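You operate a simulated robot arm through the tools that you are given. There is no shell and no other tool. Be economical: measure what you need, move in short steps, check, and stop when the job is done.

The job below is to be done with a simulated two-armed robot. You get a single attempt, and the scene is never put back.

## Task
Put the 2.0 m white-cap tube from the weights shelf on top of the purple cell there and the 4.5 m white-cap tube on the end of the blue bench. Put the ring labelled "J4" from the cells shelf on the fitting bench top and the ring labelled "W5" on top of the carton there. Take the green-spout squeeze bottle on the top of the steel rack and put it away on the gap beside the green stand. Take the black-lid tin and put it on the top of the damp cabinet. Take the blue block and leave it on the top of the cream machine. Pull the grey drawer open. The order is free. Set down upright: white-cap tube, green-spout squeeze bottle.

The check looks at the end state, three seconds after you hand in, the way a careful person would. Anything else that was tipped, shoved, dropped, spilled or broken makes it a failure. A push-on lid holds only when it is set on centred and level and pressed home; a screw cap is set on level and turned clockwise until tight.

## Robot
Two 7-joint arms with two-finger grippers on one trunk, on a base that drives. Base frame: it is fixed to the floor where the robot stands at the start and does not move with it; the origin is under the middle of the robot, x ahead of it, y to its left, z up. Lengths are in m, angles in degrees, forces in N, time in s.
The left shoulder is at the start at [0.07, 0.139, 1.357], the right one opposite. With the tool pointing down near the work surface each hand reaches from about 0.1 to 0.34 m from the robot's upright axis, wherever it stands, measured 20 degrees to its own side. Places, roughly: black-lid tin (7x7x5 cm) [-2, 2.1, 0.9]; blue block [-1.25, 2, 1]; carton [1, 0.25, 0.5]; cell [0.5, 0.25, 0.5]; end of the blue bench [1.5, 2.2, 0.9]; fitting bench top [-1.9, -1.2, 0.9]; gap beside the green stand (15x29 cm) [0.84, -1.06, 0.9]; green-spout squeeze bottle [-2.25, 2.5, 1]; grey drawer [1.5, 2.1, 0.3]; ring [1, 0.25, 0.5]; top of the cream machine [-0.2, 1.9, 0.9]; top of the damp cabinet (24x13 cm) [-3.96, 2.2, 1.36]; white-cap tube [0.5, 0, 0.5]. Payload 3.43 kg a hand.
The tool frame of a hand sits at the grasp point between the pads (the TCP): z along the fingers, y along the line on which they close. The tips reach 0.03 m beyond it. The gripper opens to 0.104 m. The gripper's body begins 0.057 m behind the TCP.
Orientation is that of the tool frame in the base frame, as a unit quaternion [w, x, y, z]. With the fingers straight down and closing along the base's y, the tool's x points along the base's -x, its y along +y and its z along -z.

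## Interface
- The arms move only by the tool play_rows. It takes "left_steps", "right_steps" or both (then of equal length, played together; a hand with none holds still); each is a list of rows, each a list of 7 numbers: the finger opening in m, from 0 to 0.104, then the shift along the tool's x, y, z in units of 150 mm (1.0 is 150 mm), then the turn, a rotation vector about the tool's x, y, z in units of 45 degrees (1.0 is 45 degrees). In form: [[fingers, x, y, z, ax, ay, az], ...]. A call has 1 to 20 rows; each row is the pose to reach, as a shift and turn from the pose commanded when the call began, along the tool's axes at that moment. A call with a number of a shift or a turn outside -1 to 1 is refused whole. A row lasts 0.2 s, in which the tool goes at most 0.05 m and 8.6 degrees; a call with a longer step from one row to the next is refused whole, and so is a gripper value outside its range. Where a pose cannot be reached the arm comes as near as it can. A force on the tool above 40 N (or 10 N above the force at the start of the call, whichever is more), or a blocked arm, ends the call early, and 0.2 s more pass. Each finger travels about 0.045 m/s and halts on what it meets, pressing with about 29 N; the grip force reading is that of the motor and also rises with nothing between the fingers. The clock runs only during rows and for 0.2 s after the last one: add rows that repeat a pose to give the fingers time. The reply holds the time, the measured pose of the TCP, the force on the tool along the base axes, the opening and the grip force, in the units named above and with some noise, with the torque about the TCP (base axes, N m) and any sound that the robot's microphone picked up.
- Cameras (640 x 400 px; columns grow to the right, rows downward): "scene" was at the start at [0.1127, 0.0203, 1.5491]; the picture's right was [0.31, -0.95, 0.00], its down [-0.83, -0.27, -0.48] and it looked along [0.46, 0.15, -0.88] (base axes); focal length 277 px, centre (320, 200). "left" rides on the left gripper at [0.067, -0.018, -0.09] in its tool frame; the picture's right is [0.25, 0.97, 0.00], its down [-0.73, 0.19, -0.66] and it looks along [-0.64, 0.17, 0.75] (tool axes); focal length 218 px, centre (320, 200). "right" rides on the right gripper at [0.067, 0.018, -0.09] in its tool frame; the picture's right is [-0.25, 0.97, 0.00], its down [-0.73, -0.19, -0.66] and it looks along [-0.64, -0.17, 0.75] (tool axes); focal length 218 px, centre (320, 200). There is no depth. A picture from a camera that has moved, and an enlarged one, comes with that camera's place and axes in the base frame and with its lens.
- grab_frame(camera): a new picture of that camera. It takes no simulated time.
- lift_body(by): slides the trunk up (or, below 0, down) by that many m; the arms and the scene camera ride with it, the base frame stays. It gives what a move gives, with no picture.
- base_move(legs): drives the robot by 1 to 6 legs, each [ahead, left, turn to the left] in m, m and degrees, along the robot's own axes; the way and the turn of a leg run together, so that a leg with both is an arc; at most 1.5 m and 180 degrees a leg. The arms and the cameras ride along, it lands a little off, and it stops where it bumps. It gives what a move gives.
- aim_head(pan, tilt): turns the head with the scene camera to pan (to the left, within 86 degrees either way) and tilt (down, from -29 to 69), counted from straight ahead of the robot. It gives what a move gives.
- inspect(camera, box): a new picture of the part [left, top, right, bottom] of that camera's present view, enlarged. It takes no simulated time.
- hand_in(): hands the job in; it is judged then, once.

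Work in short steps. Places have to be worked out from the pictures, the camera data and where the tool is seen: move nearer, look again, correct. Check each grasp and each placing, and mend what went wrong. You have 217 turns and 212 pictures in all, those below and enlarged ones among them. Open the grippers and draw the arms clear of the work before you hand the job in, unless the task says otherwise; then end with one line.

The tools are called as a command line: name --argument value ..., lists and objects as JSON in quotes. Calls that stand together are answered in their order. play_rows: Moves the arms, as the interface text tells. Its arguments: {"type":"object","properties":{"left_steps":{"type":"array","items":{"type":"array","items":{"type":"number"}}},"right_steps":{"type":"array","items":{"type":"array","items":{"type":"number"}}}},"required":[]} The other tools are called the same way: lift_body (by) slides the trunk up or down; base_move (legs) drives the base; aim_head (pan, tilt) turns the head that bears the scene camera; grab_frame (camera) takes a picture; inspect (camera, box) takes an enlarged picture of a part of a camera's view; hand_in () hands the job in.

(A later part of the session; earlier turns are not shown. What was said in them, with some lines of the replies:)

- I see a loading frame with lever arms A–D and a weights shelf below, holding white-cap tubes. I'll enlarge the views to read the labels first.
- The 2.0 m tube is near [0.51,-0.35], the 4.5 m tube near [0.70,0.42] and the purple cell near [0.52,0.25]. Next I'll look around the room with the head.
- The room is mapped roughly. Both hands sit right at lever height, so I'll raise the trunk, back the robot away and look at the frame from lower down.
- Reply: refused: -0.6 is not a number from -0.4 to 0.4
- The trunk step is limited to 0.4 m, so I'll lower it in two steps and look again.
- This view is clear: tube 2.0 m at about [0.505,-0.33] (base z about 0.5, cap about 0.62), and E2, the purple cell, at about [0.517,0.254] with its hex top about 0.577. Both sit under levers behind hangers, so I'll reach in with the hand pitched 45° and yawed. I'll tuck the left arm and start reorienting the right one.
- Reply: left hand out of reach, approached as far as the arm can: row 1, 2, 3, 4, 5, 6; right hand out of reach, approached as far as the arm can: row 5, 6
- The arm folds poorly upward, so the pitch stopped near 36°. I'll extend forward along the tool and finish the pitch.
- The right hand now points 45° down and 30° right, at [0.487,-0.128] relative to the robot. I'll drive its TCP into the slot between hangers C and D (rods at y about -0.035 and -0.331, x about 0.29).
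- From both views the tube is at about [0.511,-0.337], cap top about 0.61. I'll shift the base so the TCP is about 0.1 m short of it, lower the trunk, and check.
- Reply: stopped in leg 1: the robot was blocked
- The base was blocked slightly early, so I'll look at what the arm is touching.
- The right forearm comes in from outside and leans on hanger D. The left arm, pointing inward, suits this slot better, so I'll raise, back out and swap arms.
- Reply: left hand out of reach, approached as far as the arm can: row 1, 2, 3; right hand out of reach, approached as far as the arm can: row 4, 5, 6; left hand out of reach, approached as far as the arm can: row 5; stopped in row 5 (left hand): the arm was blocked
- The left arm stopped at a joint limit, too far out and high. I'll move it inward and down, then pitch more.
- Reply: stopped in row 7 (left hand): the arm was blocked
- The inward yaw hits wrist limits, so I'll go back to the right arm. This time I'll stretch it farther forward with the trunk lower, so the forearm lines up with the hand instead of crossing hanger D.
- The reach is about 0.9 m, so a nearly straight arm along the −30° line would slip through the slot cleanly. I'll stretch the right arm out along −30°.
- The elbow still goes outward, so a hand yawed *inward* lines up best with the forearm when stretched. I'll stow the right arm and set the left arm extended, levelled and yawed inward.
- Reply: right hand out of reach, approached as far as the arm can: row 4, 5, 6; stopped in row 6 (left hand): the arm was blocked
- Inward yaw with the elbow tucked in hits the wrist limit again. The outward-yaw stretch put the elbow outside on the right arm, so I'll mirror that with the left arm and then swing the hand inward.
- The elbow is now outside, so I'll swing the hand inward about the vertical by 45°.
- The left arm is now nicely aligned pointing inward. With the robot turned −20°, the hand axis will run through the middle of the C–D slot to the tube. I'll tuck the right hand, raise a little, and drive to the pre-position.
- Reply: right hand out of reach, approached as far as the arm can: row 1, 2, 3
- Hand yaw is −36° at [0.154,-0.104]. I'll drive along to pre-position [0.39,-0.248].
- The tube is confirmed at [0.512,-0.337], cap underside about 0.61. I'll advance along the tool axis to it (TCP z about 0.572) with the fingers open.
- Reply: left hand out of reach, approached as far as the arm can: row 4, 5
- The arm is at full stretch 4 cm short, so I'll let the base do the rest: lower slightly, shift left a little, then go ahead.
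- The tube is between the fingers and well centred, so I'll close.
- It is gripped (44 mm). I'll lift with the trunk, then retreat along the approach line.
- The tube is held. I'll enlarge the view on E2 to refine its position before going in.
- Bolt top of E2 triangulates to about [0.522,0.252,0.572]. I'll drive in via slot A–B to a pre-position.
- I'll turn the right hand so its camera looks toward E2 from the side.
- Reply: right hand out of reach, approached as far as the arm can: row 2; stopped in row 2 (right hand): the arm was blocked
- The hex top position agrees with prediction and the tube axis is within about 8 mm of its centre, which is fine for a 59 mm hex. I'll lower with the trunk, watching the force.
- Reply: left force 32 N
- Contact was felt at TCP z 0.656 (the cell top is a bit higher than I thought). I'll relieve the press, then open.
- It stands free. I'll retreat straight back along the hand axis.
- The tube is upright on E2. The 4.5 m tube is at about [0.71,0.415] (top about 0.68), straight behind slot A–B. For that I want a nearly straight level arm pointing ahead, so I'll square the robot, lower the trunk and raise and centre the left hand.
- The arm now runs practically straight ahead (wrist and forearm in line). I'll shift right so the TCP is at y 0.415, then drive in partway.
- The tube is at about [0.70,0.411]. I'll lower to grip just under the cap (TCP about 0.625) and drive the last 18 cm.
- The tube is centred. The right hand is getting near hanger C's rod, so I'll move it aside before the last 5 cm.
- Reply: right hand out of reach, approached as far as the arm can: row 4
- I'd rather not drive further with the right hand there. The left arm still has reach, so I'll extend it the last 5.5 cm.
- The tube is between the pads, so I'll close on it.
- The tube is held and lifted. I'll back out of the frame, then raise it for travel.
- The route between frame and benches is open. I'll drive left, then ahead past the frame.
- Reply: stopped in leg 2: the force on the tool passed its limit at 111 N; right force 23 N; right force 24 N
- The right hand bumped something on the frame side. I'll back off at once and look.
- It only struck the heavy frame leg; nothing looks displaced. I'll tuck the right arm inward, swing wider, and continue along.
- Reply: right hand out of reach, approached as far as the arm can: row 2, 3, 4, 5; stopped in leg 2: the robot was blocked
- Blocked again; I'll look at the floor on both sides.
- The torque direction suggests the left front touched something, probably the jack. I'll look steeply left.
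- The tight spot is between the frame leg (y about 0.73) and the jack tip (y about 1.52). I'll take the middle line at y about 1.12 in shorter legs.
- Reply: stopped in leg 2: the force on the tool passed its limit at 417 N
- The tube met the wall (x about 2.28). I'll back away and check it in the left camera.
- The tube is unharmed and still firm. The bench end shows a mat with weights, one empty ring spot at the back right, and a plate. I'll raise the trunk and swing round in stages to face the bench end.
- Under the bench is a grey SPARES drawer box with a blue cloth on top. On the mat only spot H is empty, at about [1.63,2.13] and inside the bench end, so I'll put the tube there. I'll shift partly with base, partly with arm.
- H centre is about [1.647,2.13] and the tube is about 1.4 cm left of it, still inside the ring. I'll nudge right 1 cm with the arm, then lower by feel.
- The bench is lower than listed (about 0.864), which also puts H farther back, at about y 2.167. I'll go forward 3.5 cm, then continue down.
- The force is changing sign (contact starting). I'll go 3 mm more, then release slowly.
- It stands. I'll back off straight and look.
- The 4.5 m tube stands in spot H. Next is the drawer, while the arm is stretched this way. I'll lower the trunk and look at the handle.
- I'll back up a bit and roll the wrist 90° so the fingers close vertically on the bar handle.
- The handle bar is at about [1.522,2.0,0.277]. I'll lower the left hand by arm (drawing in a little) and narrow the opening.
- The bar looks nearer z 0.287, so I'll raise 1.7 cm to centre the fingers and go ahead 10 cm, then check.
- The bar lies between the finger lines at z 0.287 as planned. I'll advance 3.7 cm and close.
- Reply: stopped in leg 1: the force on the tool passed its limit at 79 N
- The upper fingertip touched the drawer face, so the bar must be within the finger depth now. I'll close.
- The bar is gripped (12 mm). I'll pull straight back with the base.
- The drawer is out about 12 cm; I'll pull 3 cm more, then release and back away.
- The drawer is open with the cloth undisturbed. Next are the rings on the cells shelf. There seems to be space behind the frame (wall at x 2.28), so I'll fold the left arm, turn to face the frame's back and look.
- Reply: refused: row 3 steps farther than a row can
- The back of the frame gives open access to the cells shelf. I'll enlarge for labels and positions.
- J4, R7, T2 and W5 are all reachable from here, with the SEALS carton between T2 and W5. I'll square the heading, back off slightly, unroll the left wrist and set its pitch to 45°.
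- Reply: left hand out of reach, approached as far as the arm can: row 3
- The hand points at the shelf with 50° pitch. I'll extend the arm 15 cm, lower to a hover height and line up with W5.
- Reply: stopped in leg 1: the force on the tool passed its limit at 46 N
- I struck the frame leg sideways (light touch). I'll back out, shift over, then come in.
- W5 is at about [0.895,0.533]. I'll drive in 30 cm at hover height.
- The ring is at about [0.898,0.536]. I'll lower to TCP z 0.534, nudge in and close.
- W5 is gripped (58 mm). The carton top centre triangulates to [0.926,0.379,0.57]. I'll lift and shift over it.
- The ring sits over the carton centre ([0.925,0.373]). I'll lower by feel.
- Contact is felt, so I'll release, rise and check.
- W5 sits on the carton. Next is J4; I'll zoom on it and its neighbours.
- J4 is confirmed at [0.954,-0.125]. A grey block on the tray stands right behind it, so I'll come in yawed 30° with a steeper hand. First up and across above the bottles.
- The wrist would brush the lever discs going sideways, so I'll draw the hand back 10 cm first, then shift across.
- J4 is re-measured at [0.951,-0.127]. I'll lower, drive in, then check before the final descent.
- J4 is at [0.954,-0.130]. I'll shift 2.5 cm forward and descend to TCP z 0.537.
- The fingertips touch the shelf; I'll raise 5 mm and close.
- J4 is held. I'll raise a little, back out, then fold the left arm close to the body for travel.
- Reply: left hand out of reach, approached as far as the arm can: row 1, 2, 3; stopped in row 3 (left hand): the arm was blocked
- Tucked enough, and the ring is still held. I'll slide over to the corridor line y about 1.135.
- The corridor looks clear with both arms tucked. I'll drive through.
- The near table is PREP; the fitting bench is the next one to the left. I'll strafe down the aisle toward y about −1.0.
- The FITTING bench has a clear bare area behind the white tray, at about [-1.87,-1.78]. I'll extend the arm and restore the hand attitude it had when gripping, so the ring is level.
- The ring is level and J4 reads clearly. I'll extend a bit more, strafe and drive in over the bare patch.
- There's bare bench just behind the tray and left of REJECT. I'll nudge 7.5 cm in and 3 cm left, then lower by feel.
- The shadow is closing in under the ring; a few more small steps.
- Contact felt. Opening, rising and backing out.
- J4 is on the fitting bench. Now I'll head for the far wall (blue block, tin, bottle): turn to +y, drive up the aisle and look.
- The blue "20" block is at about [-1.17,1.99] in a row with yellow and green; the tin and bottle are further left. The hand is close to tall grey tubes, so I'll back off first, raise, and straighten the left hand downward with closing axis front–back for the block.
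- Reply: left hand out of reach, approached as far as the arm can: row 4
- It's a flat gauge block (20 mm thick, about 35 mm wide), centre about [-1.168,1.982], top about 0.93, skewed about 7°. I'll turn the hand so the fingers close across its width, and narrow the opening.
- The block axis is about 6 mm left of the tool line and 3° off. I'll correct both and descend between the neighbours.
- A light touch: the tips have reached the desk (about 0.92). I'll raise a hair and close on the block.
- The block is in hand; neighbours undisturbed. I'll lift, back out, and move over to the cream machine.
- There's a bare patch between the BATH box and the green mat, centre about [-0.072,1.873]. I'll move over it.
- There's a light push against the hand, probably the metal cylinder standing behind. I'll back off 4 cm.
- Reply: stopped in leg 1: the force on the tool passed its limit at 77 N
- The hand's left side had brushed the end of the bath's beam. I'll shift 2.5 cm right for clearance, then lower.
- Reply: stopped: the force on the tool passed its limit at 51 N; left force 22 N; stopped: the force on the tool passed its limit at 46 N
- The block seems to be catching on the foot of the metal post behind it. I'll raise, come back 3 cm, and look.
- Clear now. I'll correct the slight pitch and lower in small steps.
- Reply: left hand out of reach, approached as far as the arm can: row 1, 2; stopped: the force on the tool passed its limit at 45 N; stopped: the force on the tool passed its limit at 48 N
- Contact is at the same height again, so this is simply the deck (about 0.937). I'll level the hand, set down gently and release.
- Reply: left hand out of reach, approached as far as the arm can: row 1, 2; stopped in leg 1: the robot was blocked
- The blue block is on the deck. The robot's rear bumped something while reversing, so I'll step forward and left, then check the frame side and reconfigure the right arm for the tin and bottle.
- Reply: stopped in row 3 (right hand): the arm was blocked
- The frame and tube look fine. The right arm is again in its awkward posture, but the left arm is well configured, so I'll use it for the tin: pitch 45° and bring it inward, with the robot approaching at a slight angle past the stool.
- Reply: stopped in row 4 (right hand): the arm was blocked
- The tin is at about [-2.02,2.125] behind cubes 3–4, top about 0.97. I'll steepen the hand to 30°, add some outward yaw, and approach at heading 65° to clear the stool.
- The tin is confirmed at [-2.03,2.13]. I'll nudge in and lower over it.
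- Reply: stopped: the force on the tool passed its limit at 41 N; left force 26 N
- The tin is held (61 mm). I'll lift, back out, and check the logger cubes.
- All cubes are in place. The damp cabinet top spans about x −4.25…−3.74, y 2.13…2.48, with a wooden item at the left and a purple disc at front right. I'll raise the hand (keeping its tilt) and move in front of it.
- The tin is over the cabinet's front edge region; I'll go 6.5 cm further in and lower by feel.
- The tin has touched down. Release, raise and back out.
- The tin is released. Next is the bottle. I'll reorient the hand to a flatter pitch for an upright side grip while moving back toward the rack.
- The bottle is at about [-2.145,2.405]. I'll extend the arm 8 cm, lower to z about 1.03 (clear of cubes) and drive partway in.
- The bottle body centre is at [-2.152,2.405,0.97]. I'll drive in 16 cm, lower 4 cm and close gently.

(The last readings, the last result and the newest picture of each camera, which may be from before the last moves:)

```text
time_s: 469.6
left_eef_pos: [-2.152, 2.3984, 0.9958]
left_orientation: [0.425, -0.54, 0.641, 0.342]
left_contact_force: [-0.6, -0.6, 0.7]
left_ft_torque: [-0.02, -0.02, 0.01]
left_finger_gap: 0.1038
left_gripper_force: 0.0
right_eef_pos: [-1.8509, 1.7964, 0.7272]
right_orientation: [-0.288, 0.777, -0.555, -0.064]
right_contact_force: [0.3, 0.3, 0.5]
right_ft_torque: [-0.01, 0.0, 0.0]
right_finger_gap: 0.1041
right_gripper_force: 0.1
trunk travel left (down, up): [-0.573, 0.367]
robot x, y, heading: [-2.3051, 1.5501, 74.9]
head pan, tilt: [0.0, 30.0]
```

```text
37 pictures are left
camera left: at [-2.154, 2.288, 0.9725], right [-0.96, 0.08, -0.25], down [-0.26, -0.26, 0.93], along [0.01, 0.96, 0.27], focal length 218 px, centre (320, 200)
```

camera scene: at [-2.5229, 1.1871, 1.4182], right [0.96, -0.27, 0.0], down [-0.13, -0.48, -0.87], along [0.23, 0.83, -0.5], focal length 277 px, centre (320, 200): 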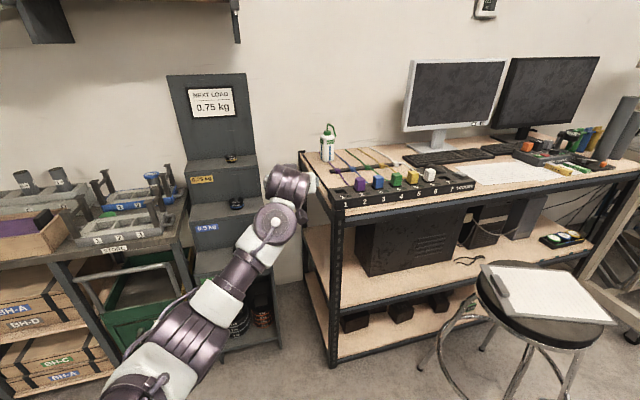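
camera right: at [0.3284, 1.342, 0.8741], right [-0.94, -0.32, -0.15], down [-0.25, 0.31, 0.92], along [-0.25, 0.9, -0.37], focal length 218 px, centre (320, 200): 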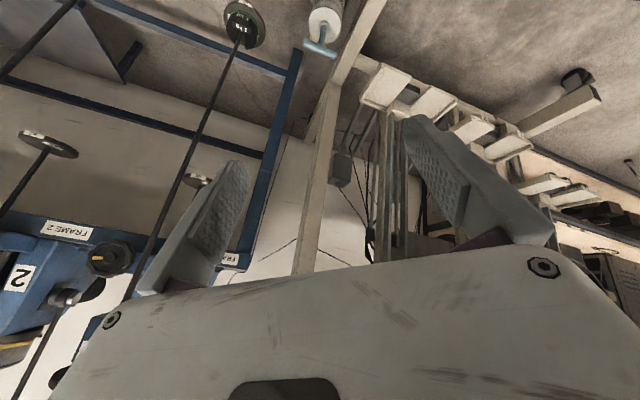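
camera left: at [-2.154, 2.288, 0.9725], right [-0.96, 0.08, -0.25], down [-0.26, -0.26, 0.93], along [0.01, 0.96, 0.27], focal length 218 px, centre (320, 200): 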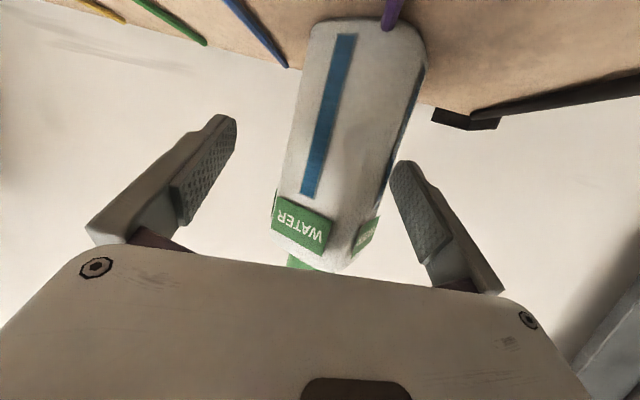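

The bottle sits about 1.3 cm toward the right finger; I'll centre on it and close.

play_rows --left_steps '[[0.104, 0, 0.085, 0, 0, 0, 0], [0.095, 0, 0.085, 0, 0, 0, 0], [0.085, 0, 0.085, 0, 0, 0, 0], [0.075, 0, 0.085, 0, 0, 0, 0], [0.065, 0, 0.085, 0, 0, 0, 0], [0.055, 0, 0.085, 0, 0, 0, 0], [0.05, 0, 0.085, 0, 0, 0, 0], [0.05, 0, 0.085, 0, 0, 0, 0]]'

lift_body --by 0.09

grab_frame --camera "left"

```text
time_s: 471.4
left_eef_pos: [-2.1647, 2.4028, 0.9952]
left_orientation: [0.426, -0.539, 0.641, 0.341]
left_contact_force: [-0.5, 1.1, 0.3]
left_ft_torque: [0.1, 0.14, -0.01]
left_finger_gap: 0.0688
left_gripper_force: 11.9
right_eef_pos: [-1.8517, 1.7964, 0.7271]
right_orientation: [-0.288, 0.777, -0.556, -0.064]
right_contact_force: [1.2, -0.3, 0.4]
right_ft_torque: [0.0, 0.02, -0.02]
right_finger_gap: 0.1041
right_gripper_force: 0.1
trunk travel left (down, up): [-0.573, 0.367]
robot x, y, heading: [-2.3059, 1.5498, 74.9]
head pan, tilt: [0.0, 30.0]
```

```text
time_s: 472.6
left_eef_pos: [-2.1643, 2.403, 1.0838]
left_orientation: [0.426, -0.539, 0.641, 0.342]
left_contact_force: [-0.3, -0.3, -3.8]
left_ft_torque: [-0.04, 0.03, 0.03]
left_finger_gap: 0.0683
left_gripper_force: 11.5
right_eef_pos: [-1.8507, 1.7975, 0.8173]
right_orientation: [-0.287, 0.778, -0.556, -0.064]
right_contact_force: [-0.1, -0.2, -0.3]
right_ft_torque: [-0.03, -0.02, 0.0]
right_finger_gap: 0.1042
right_gripper_force: 0.1
trunk travel left (down, up): [-0.663, 0.277]
robot x, y, heading: [-2.3052, 1.5505, 75.1]
head pan, tilt: [0.0, 30.0]
```

```text
36 pictures are left
camera left: at [-2.1664, 2.2914, 1.0608], right [-0.96, 0.08, -0.25], down [-0.26, -0.26, 0.93], along [0.01, 0.96, 0.27], focal length 218 px, centre (320, 200)
```

left: 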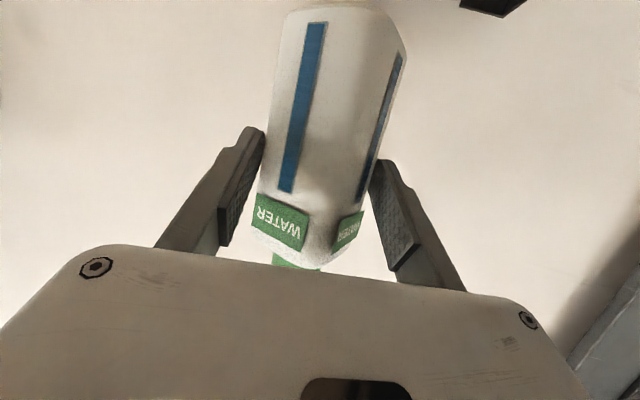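

The bottle is held gently (68 mm). I'll lift, back out, then head round toward the green-stand table from its south side.

lift_body --by 0.12

base_move --legs '[[-0.5, 0, 0], [-0.1, 0, 105], [0.3, 0, 0]]'

aim_head --pan 20 --tilt 30

grab_frame --camera "scene"

```text
time_s: 474.1
left_eef_pos: [-2.1647, 2.4028, 1.2039]
left_orientation: [0.426, -0.54, 0.641, 0.342]
left_contact_force: [-0.1, -0.7, -3.6]
left_ft_torque: [-0.08, 0.01, 0.01]
left_finger_gap: 0.0681
left_gripper_force: 12.2
right_eef_pos: [-1.8513, 1.7987, 0.9367]
right_orientation: [-0.288, 0.777, -0.556, -0.064]
right_contact_force: [-0.4, -0.7, -0.1]
right_ft_torque: [-0.02, 0.02, -0.03]
right_finger_gap: 0.1041
right_gripper_force: 0.0
trunk travel left (down, up): [-0.783, 0.157]
robot x, y, heading: [-2.3068, 1.5486, 74.8]
head pan, tilt: [0.0, 30.0]
```

```text
time_s: 483.2
left_eef_pos: [-3.5381, 0.8475, 1.2052]
left_orientation: [0.027, 0.836, 0.061, -0.545]
left_contact_force: [0.7, 0.0, -4.3]
left_ft_torque: [0.03, -0.07, -0.01]
left_finger_gap: 0.0682
left_gripper_force: 11.9
right_eef_pos: [-3.0605, 1.3328, 0.937]
right_orientation: [-0.117, 0.906, 0.303, -0.271]
right_contact_force: [0.0, -0.1, -0.2]
right_ft_torque: [0.02, -0.01, 0.03]
right_finger_gap: 0.1041
right_gripper_force: 0.1
trunk travel left (down, up): [-0.783, 0.157]
robot x, y, heading: [-2.686, 0.9779, -176.9]
head pan, tilt: [0.0, 30.0]
```

```text
time_s: 484.1
left_eef_pos: [-3.5396, 0.8469, 1.2049]
left_orientation: [0.028, 0.836, 0.061, -0.545]
left_contact_force: [0.7, -0.9, -3.0]
left_ft_torque: [0.01, -0.06, -0.02]
left_finger_gap: 0.0683
left_gripper_force: 12.2
right_eef_pos: [-3.0619, 1.3335, 0.9365]
right_orientation: [-0.117, 0.906, 0.303, -0.27]
right_contact_force: [-0.2, 0.0, 0.2]
right_ft_torque: [0.0, -0.04, 0.0]
right_finger_gap: 0.1039
right_gripper_force: 0.0
trunk travel left (down, up): [-0.783, 0.157]
robot x, y, heading: [-2.6857, 0.9752, -176.9]
head pan, tilt: [20.0, 30.0]
```

```text
35 pictures are left
camera scene: at [-2.8195, 0.9403, 1.523], right [-0.39, 0.92, 0.0], down [0.46, 0.2, -0.87], along [-0.8, -0.34, -0.5], focal length 277 px, centre (320, 200)
```

scene: 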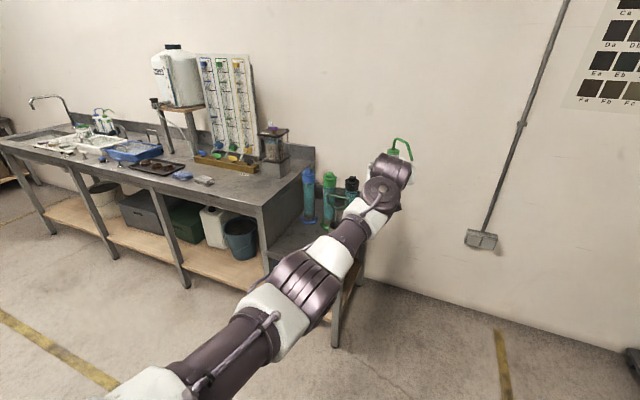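

I'll reverse along the corridor to the aisle, then turn down it.

base_move --legs '[[-1.1, -0.06, -3], [-1.0, 0, 0], [0, 0, 90], [1.3, 0, 0], [1.25, 0, 0]]'

aim_head --pan 60 --tilt 25

grab_frame --camera "scene"

```text
time_s: 510.1
left_eef_pos: [-0.4987, -2.2805, 1.2041]
left_orientation: [0.397, 0.561, 0.623, -0.374]
left_contact_force: [0.3, -0.4, -3.2]
left_ft_torque: [0.08, 0.03, -0.02]
left_finger_gap: 0.0683
left_gripper_force: 11.6
right_eef_pos: [-0.9657, -1.7829, 0.9361]
right_orientation: [0.103, 0.445, 0.846, -0.277]
right_contact_force: [0.2, 0.4, 1.0]
right_ft_torque: [-0.01, 0.0, -0.01]
right_finger_gap: 0.1042
right_gripper_force: 0.1
trunk travel left (down, up): [-0.783, 0.157]
robot x, y, heading: [-0.5968, -1.4184, -89.5]
head pan, tilt: [20.0, 30.0]
```

```text
time_s: 511.2
left_eef_pos: [-0.4993, -2.2801, 1.2041]
left_orientation: [0.397, 0.561, 0.623, -0.374]
left_contact_force: [0.5, 0.5, -3.4]
left_ft_torque: [0.07, -0.02, 0.01]
left_finger_gap: 0.0684
left_gripper_force: 11.7
right_eef_pos: [-0.9655, -1.7829, 0.9376]
right_orientation: [0.103, 0.444, 0.846, -0.277]
right_contact_force: [-0.1, 0.4, -0.4]
right_ft_torque: [-0.01, 0.02, -0.02]
right_finger_gap: 0.1039
right_gripper_force: 0.1
trunk travel left (down, up): [-0.783, 0.157]
robot x, y, heading: [-0.5992, -1.4218, -89.3]
head pan, tilt: [60.0, 25.0]
```

```text
34 pictures are left
camera scene: at [-0.5148, -1.5178, 1.5311], right [-0.49, -0.87, 0.0], down [-0.37, 0.21, -0.91], along [0.79, -0.44, -0.42], focal length 277 px, centre (320, 200)
```

scene: 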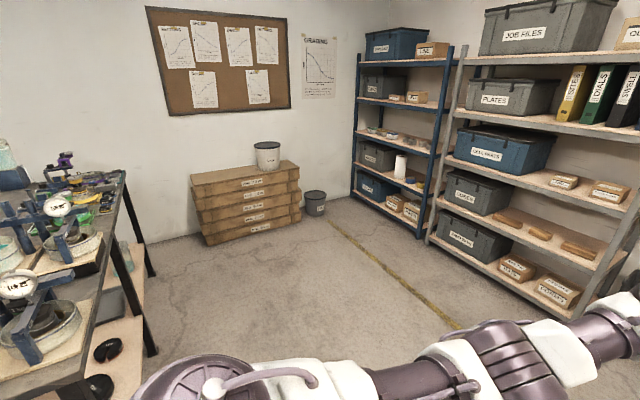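

The table's south edge (y about −1.2) is open to the floor. I'll swing round in stages to face it from the south.

base_move --legs '[[0.4, 0, 0], [0, 0, 89.5], [1.45, 0, 0], [0, -0.35, 0], [0, 0, 90]]'

aim_head --pan 0 --tilt 30

grab_frame --camera "scene"

```text
time_s: 530.1
left_eef_pos: [0.7531, -1.3265, 1.2035]
left_orientation: [-0.371, 0.628, -0.555, -0.401]
left_contact_force: [0.1, -0.3, -3.4]
left_ft_torque: [-0.09, -0.03, 0.0]
left_finger_gap: 0.0682
left_gripper_force: 11.8
right_eef_pos: [1.2264, -1.8167, 0.9359]
right_orientation: [-0.275, 0.85, -0.437, -0.105]
right_contact_force: [-1.3, 0.2, -0.2]
right_ft_torque: [0.01, -0.04, -0.04]
right_finger_gap: 0.1037
right_gripper_force: 0.0
trunk travel left (down, up): [-0.783, 0.157]
robot x, y, heading: [0.8623, -2.1857, 91.7]
head pan, tilt: [60.0, 25.0]
```

```text
time_s: 531.4
left_eef_pos: [0.7519, -1.3264, 1.2038]
left_orientation: [-0.37, 0.628, -0.555, -0.401]
left_contact_force: [-0.5, -0.3, -3.4]
left_ft_torque: [-0.09, -0.02, -0.03]
left_finger_gap: 0.068
left_gripper_force: 11.7
right_eef_pos: [1.2274, -1.8159, 0.9363]
right_orientation: [-0.276, 0.85, -0.437, -0.105]
right_contact_force: [-0.2, -0.5, 0.0]
right_ft_torque: [-0.03, -0.02, -0.01]
right_finger_gap: 0.1041
right_gripper_force: 0.1
trunk travel left (down, up): [-0.783, 0.157]
robot x, y, heading: [0.8638, -2.1822, 91.8]
head pan, tilt: [0.0, 30.0]
```

```text
33 pictures are left
camera scene: at [0.8597, -2.0423, 1.5231], right [1.0, 0.03, 0.0], down [0.02, -0.5, -0.87], along [-0.03, 0.87, -0.5], focal length 277 px, centre (320, 200)
```

scene: 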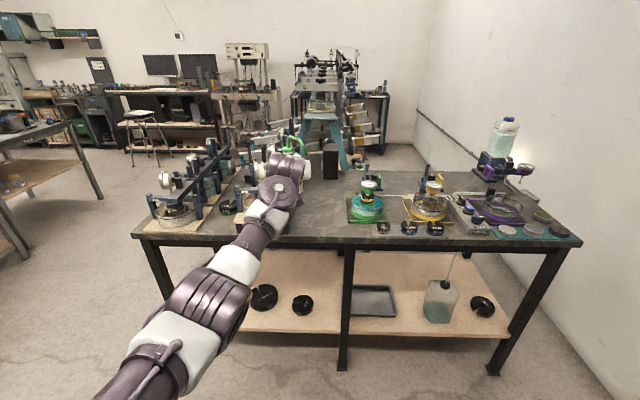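

inspect --camera "scene" --box '[200, 120, 440, 270]'

```text
2.67 times, centred on (320, 195) of scene
camera zoom: at [0.8597, -2.0423, 1.5231], right [1.0, 0.03, 0.0], down [0.02, -0.5, -0.87], along [-0.03, 0.87, -0.5], focal length 738 px, centre (320, 213)
```

zoom: 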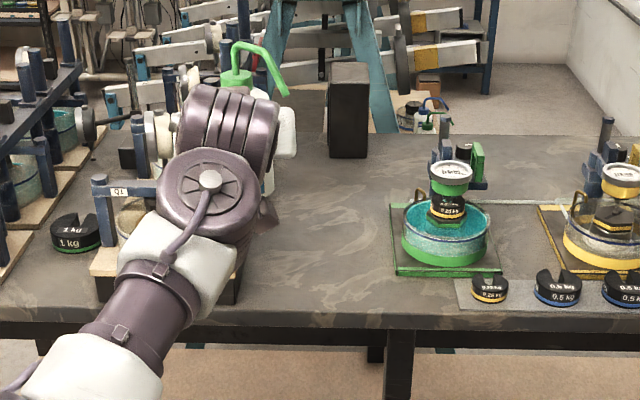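

The gap is the bare strip left of the green stand, centre about [0.84,-1.06]. I'll shift right, then move in above it.

base_move --legs '[[0, -0.1, -1.5], [0.262, 0, 0]]'

lift_body --by -0.15

grab_frame --camera "scene"

grab_frame --camera "left"

```text
time_s: 534.0
left_eef_pos: [0.8716, -1.0669, 1.2061]
left_orientation: [-0.375, 0.621, -0.562, -0.396]
left_contact_force: [-0.7, 0.4, -3.6]
left_ft_torque: [-0.11, 0.01, 0.01]
left_finger_gap: 0.068
left_gripper_force: 11.7
right_eef_pos: [1.3354, -1.568, 0.9366]
right_orientation: [-0.277, 0.845, -0.447, -0.102]
right_contact_force: [0.3, -0.3, -0.1]
right_ft_torque: [0.02, 0.03, 0.02]
right_finger_gap: 0.1037
right_gripper_force: 0.0
trunk travel left (down, up): [-0.783, 0.157]
robot x, y, heading: [0.9607, -1.925, 90.2]
head pan, tilt: [0.0, 30.0]
```

```text
time_s: 535.7
left_eef_pos: [0.873, -1.0667, 1.0543]
left_orientation: [-0.376, 0.621, -0.562, -0.396]
left_contact_force: [-0.2, -0.4, -4.1]
left_ft_torque: [-0.05, 0.04, 0.0]
left_finger_gap: 0.0684
left_gripper_force: 12.0
right_eef_pos: [1.3346, -1.5678, 0.7874]
right_orientation: [-0.278, 0.844, -0.447, -0.101]
right_contact_force: [-0.6, 0.1, -0.9]
right_ft_torque: [-0.03, -0.01, -0.03]
right_finger_gap: 0.1039
right_gripper_force: 0.1
trunk travel left (down, up): [-0.633, 0.307]
robot x, y, heading: [0.9595, -1.9275, 90.2]
head pan, tilt: [0.0, 30.0]
```

```text
31 pictures are left
camera scene: at [0.9621, -1.7849, 1.3732], right [1.0, 0.01, 0.0], down [0.0, -0.5, -0.87], along [-0.01, 0.87, -0.5], focal length 277 px, centre (320, 200)
```

scene: 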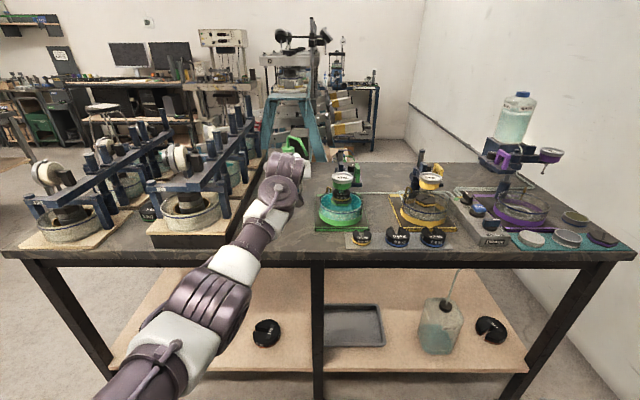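

```text
30 pictures are left
camera left: at [0.8991, -1.1756, 1.0314], right [-0.95, -0.18, -0.25], down [-0.18, -0.32, 0.93], along [-0.25, 0.93, 0.27], focal length 218 px, centre (320, 200)
```

left: 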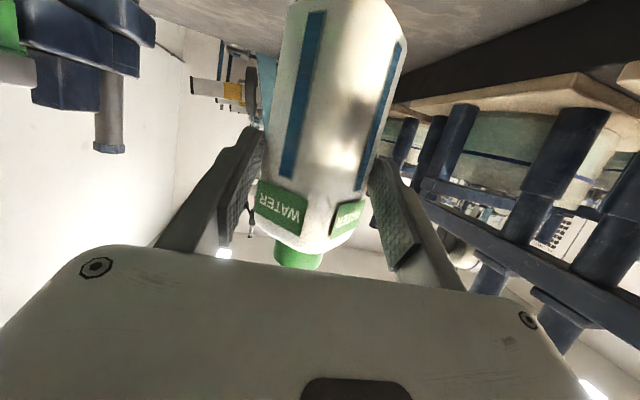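

base_move --legs '[[0.005, 0.037, 0]]'

lift_body --by -0.06

lift_body --by -0.012

lift_body --by -0.008

lift_body --by -0.006

```text
time_s: 536.6
left_eef_pos: [0.8349, -1.0624, 1.0553]
left_orientation: [-0.376, 0.621, -0.564, -0.394]
left_contact_force: [-0.5, -0.7, -3.4]
left_ft_torque: [-0.07, -0.05, -0.03]
left_finger_gap: 0.0684
left_gripper_force: 12.1
right_eef_pos: [1.298, -1.5618, 0.7861]
right_orientation: [-0.276, 0.845, -0.447, -0.102]
right_contact_force: [0.0, -0.2, 0.6]
right_ft_torque: [0.0, 0.0, -0.03]
right_finger_gap: 0.1042
right_gripper_force: 0.1
trunk travel left (down, up): [-0.633, 0.307]
robot x, y, heading: [0.9247, -1.9246, 90.3]
head pan, tilt: [0.0, 30.0]
```

```text
time_s: 537.6
left_eef_pos: [0.8344, -1.0623, 0.9941]
left_orientation: [-0.376, 0.621, -0.563, -0.395]
left_contact_force: [0.6, 0.2, -3.5]
left_ft_torque: [-0.1, -0.02, -0.02]
left_finger_gap: 0.0681
left_gripper_force: 11.4
right_eef_pos: [1.2975, -1.5622, 0.727]
right_orientation: [-0.277, 0.844, -0.447, -0.102]
right_contact_force: [0.4, -0.3, 0.1]
right_ft_torque: [0.0, 0.02, -0.05]
right_finger_gap: 0.1041
right_gripper_force: 0.1
trunk travel left (down, up): [-0.573, 0.367]
robot x, y, heading: [0.9255, -1.9222, 90.4]
head pan, tilt: [0.0, 30.0]
```

```text
time_s: 538.2
left_eef_pos: [0.8346, -1.0634, 0.9825]
left_orientation: [-0.376, 0.621, -0.563, -0.396]
left_contact_force: [-0.3, -0.4, -1.0]
left_ft_torque: [-0.09, 0.06, 0.01]
left_finger_gap: 0.0683
left_gripper_force: 12.2
right_eef_pos: [1.2983, -1.5628, 0.7149]
right_orientation: [-0.277, 0.845, -0.447, -0.101]
right_contact_force: [0.3, -0.1, -1.0]
right_ft_torque: [-0.02, -0.02, -0.04]
right_finger_gap: 0.1039
right_gripper_force: 0.1
trunk travel left (down, up): [-0.561, 0.379]
robot x, y, heading: [0.9243, -1.9232, 90.3]
head pan, tilt: [0.0, 30.0]
```

```text
time_s: 538.8
left_eef_pos: [0.8357, -1.0655, 0.9784]
left_orientation: [-0.378, 0.619, -0.562, -0.397]
left_contact_force: [1.4, 1.8, 12.1]
left_ft_torque: [0.36, 0.25, -0.2]
left_finger_gap: 0.0688
left_gripper_force: 11.5
right_eef_pos: [1.2966, -1.5645, 0.7065]
right_orientation: [-0.278, 0.844, -0.447, -0.103]
right_contact_force: [0.5, 0.5, 0.3]
right_ft_torque: [-0.01, -0.03, 0.0]
right_finger_gap: 0.1041
right_gripper_force: 0.0
trunk travel left (down, up): [-0.553, 0.387]
robot x, y, heading: [0.9238, -1.9231, 90.1]
head pan, tilt: [0.0, 30.0]
```

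```text
time_s: 539.3
left_eef_pos: [0.8361, -1.0642, 0.9713]
left_orientation: [-0.377, 0.62, -0.563, -0.396]
left_contact_force: [-0.4, -0.5, 11.2]
left_ft_torque: [0.34, 0.26, -0.09]
left_finger_gap: 0.0684
left_gripper_force: 11.9
right_eef_pos: [1.2984, -1.564, 0.7009]
right_orientation: [-0.278, 0.845, -0.446, -0.102]
right_contact_force: [1.0, 0.8, -0.5]
right_ft_torque: [0.0, -0.01, 0.0]
right_finger_gap: 0.1041
right_gripper_force: 0.1
trunk travel left (down, up): [-0.547, 0.393]
robot x, y, heading: [0.9231, -1.9218, 90.5]
head pan, tilt: [0.0, 30.0]
```

Touchdown (the soft grip slid slightly). I'll open slowly and check that it stands.

play_rows --left_steps '[[0.072, 0, 0, 0, 0, 0, 0], [0.08, 0, 0, 0, 0, 0, 0], [0.09, 0, 0, 0, 0, 0, 0], [0.1, 0, 0, 0, 0, 0, 0], [0.104, 0, 0, 0, 0, 0, 0]]'

grab_frame --camera "left"

```text
time_s: 540.5
left_eef_pos: [0.8346, -1.0642, 0.9697]
left_orientation: [-0.376, 0.621, -0.563, -0.396]
left_contact_force: [-0.9, -0.1, 0.0]
left_ft_torque: [-0.02, 0.04, 0.01]
left_finger_gap: 0.1037
left_gripper_force: 0.2
right_eef_pos: [1.2974, -1.5624, 0.7008]
right_orientation: [-0.278, 0.844, -0.447, -0.101]
right_contact_force: [-0.4, -0.4, -0.2]
right_ft_torque: [-0.01, 0.01, 0.02]
right_finger_gap: 0.1037
right_gripper_force: 0.0
trunk travel left (down, up): [-0.547, 0.393]
robot x, y, heading: [0.926, -1.924, 90.5]
head pan, tilt: [0.0, 30.0]
```

```text
29 pictures are left
camera left: at [0.8621, -1.1715, 0.9457], right [-0.95, -0.18, -0.25], down [-0.18, -0.32, 0.93], along [-0.25, 0.93, 0.27], focal length 218 px, centre (320, 200)
```

left: 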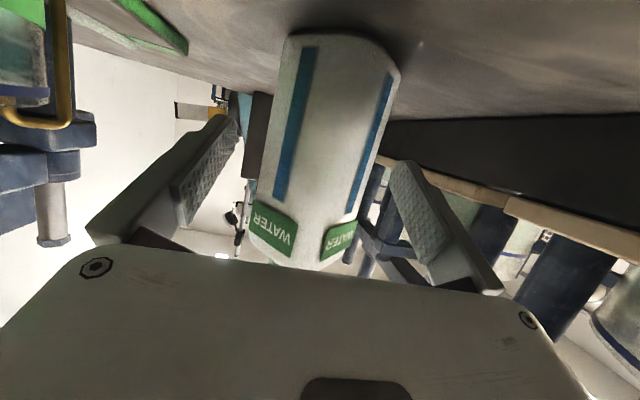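

It stands upright. Backing straight out and checking.

base_move --legs '[[-0.3, -0.015, 0]]'

grab_frame --camera "scene"

```text
time_s: 542.5
left_eef_pos: [0.8525, -1.3633, 0.9697]
left_orientation: [-0.377, 0.62, -0.563, -0.396]
left_contact_force: [-0.2, -0.5, 0.3]
left_ft_torque: [0.0, 0.01, -0.02]
left_finger_gap: 0.1041
left_gripper_force: 0.0
right_eef_pos: [1.3144, -1.8632, 0.7013]
right_orientation: [-0.278, 0.844, -0.447, -0.102]
right_contact_force: [1.0, 0.1, -0.4]
right_ft_torque: [0.01, 0.0, -0.01]
right_finger_gap: 0.1037
right_gripper_force: 0.0
trunk travel left (down, up): [-0.547, 0.393]
robot x, y, heading: [0.9425, -2.2234, 90.3]
head pan, tilt: [0.0, 30.0]
```

```text
28 pictures are left
camera scene: at [0.9415, -2.0817, 1.2873], right [1.0, 0.01, 0.0], down [0.0, -0.5, -0.87], along [-0.01, 0.87, -0.5], focal length 277 px, centre (320, 200)
```

scene: 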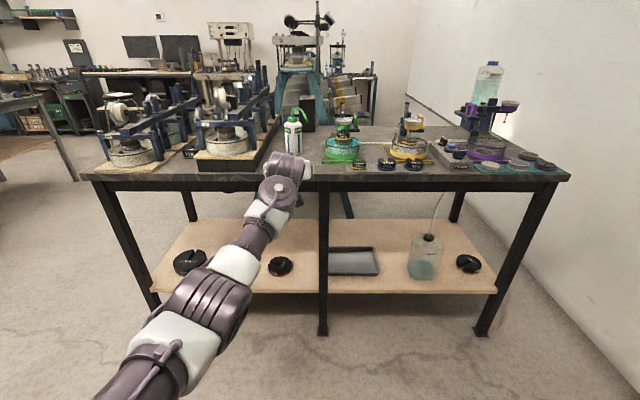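

The bottle stands in the gap. I'll make one last check of the tin from the aisle before handing in.

base_move --legs '[[0, 1.45, 0], [0, 0.1, 0], [1.4, 0, 0], [1.2, 0, 0]]'

lift_body --by 0.38

aim_head --pan 62 --tilt 8

grab_frame --camera "scene"

```text
time_s: 562.9
left_eef_pos: [-0.83, 1.2448, 0.9695]
left_orientation: [-0.368, 0.631, -0.552, -0.402]
left_contact_force: [-0.4, -0.4, 0.6]
left_ft_torque: [-0.03, 0.0, -0.01]
left_finger_gap: 0.1041
left_gripper_force: 0.1
right_eef_pos: [-0.3506, 0.7614, 0.6994]
right_orientation: [-0.275, 0.852, -0.432, -0.106]
right_contact_force: [1.0, 0.1, 1.0]
right_ft_torque: [0.02, -0.03, 0.03]
right_finger_gap: 0.1037
right_gripper_force: 0.2
trunk travel left (down, up): [-0.547, 0.393]
robot x, y, heading: [-0.7096, 0.3924, 92.5]
head pan, tilt: [0.0, 30.0]
```

```text
time_s: 566.6
left_eef_pos: [-0.8299, 1.2447, 1.349]
left_orientation: [-0.369, 0.631, -0.552, -0.402]
left_contact_force: [0.0, -0.7, 0.2]
left_ft_torque: [0.0, 0.01, 0.0]
left_finger_gap: 0.1041
left_gripper_force: 0.1
right_eef_pos: [-0.3505, 0.7615, 1.0814]
right_orientation: [-0.276, 0.852, -0.432, -0.106]
right_contact_force: [0.2, -0.5, 0.3]
right_ft_torque: [0.01, -0.04, 0.01]
right_finger_gap: 0.1041
right_gripper_force: 0.1
trunk travel left (down, up): [-0.927, 0.013]
robot x, y, heading: [-0.7139, 0.389, 92.4]
head pan, tilt: [0.0, 30.0]
```

```text
time_s: 567.9
left_eef_pos: [-0.8303, 1.2451, 1.349]
left_orientation: [-0.369, 0.631, -0.552, -0.402]
left_contact_force: [0.1, 0.3, -0.1]
left_ft_torque: [0.0, 0.01, -0.03]
left_finger_gap: 0.1037
left_gripper_force: 0.1
right_eef_pos: [-0.3511, 0.7623, 1.0804]
right_orientation: [-0.275, 0.852, -0.432, -0.106]
right_contact_force: [0.3, 0.0, -0.5]
right_ft_torque: [0.01, 0.01, -0.01]
right_finger_gap: 0.1038
right_gripper_force: 0.0
trunk travel left (down, up): [-0.927, 0.013]
robot x, y, heading: [-0.7135, 0.394, 92.3]
head pan, tilt: [62.0, 8.0]
```

```text
27 pictures are left
camera scene: at [-0.795, 0.4809, 1.7028], right [0.43, 0.9, 0.0], down [0.13, -0.06, -0.99], along [-0.89, 0.43, -0.14], focal length 277 px, centre (320, 200)
```

scene: 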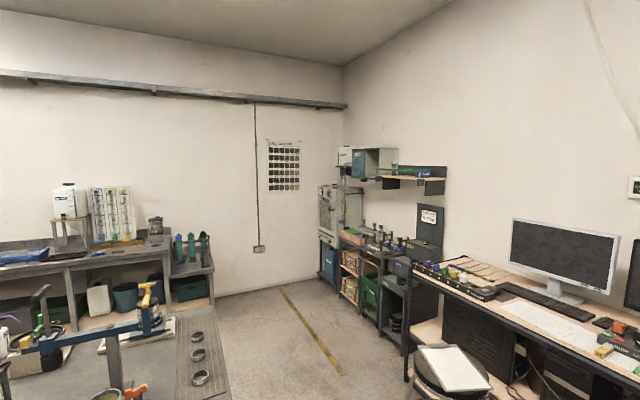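

inspect --camera "scene" --box '[310, 170, 374, 210]'

aim_head --pan -60 --tilt 22

grab_frame --camera "scene"

```text
10.00 times, centred on (342, 190) of scene
camera zoom: at [-0.795, 0.4809, 1.7028], right [0.43, 0.9, 0.0], down [0.13, -0.06, -0.99], along [-0.89, 0.43, -0.14], focal length 2768 px, centre (100, 300)
```

zoom: 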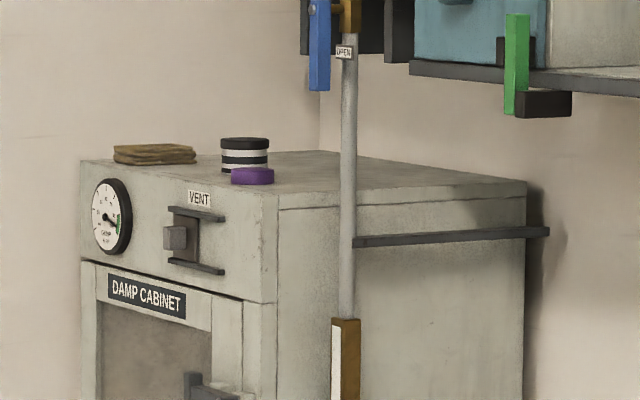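

```text
time_s: 569.9
left_eef_pos: [-0.8308, 1.2467, 1.3492]
left_orientation: [-0.369, 0.631, -0.552, -0.402]
left_contact_force: [1.0, -0.2, -0.6]
left_ft_torque: [0.0, 0.02, -0.02]
left_finger_gap: 0.1039
left_gripper_force: 0.0
right_eef_pos: [-0.3493, 0.7603, 1.0808]
right_orientation: [-0.276, 0.852, -0.433, -0.106]
right_contact_force: [-0.8, 0.0, -0.3]
right_ft_torque: [-0.02, -0.01, -0.01]
right_finger_gap: 0.1038
right_gripper_force: 0.0
trunk travel left (down, up): [-0.927, 0.013]
robot x, y, heading: [-0.709, 0.3875, 92.3]
head pan, tilt: [-60.0, 22.0]
```

```text
25 pictures are left
camera scene: at [-0.6332, 0.4904, 1.68], right [0.54, -0.84, 0.0], down [-0.32, -0.2, -0.93], along [0.78, 0.5, -0.37], focal length 277 px, centre (320, 200)
```

scene: 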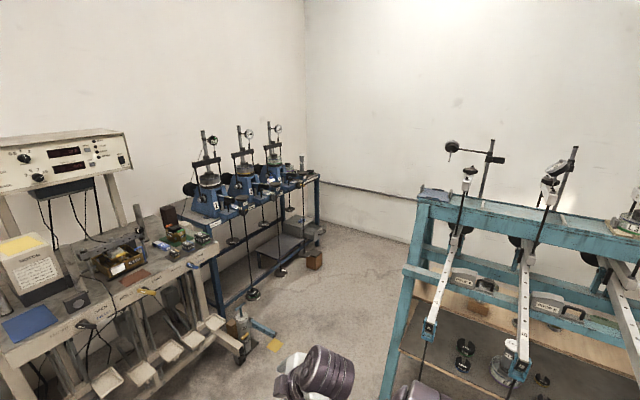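

The tin stands on the cabinet. One last look at the cream deck and bench end.

inspect --camera "scene" --box '[60, 190, 260, 315]'

inspect --camera "scene" --box '[230, 150, 350, 280]'

```text
3.20 times, centred on (160, 252) of scene
camera zoom: at [-0.6332, 0.4904, 1.68], right [0.54, -0.84, 0.0], down [-0.32, -0.2, -0.93], along [0.78, 0.5, -0.37], focal length 886 px, centre (832, 32)
```

zoom: 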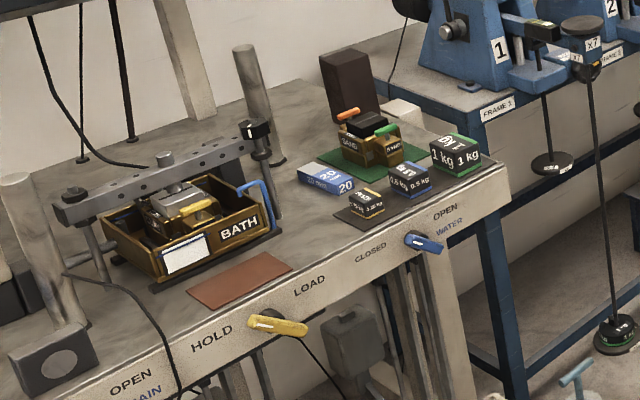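

```text
3.08 times, centred on (290, 215) of scene
camera zoom: at [-0.6332, 0.4904, 1.68], right [0.54, -0.84, 0.0], down [-0.32, -0.2, -0.93], along [0.78, 0.5, -0.37], focal length 852 px, centre (412, 154)
```

zoom: 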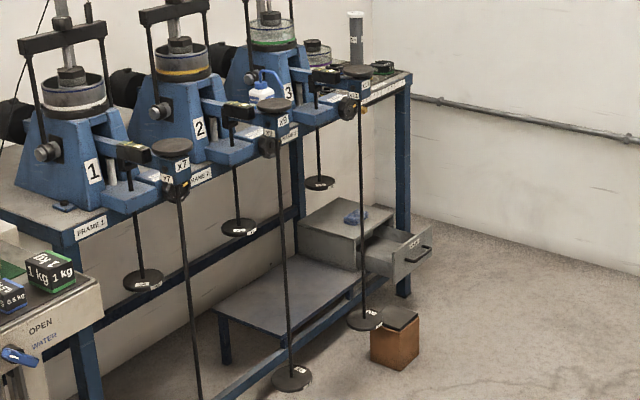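

Everything checked is where it should be, the grippers are open and empty, and both arms are clear of the work. Handing in.

hand_in

```text
The job is handed in.
```

All eight parts of the job are done and it is handed in; along the way the robot bumped the frame leg, the wall and the cream machine's beam, but I saw nothing displaced in the views I took afterwards.
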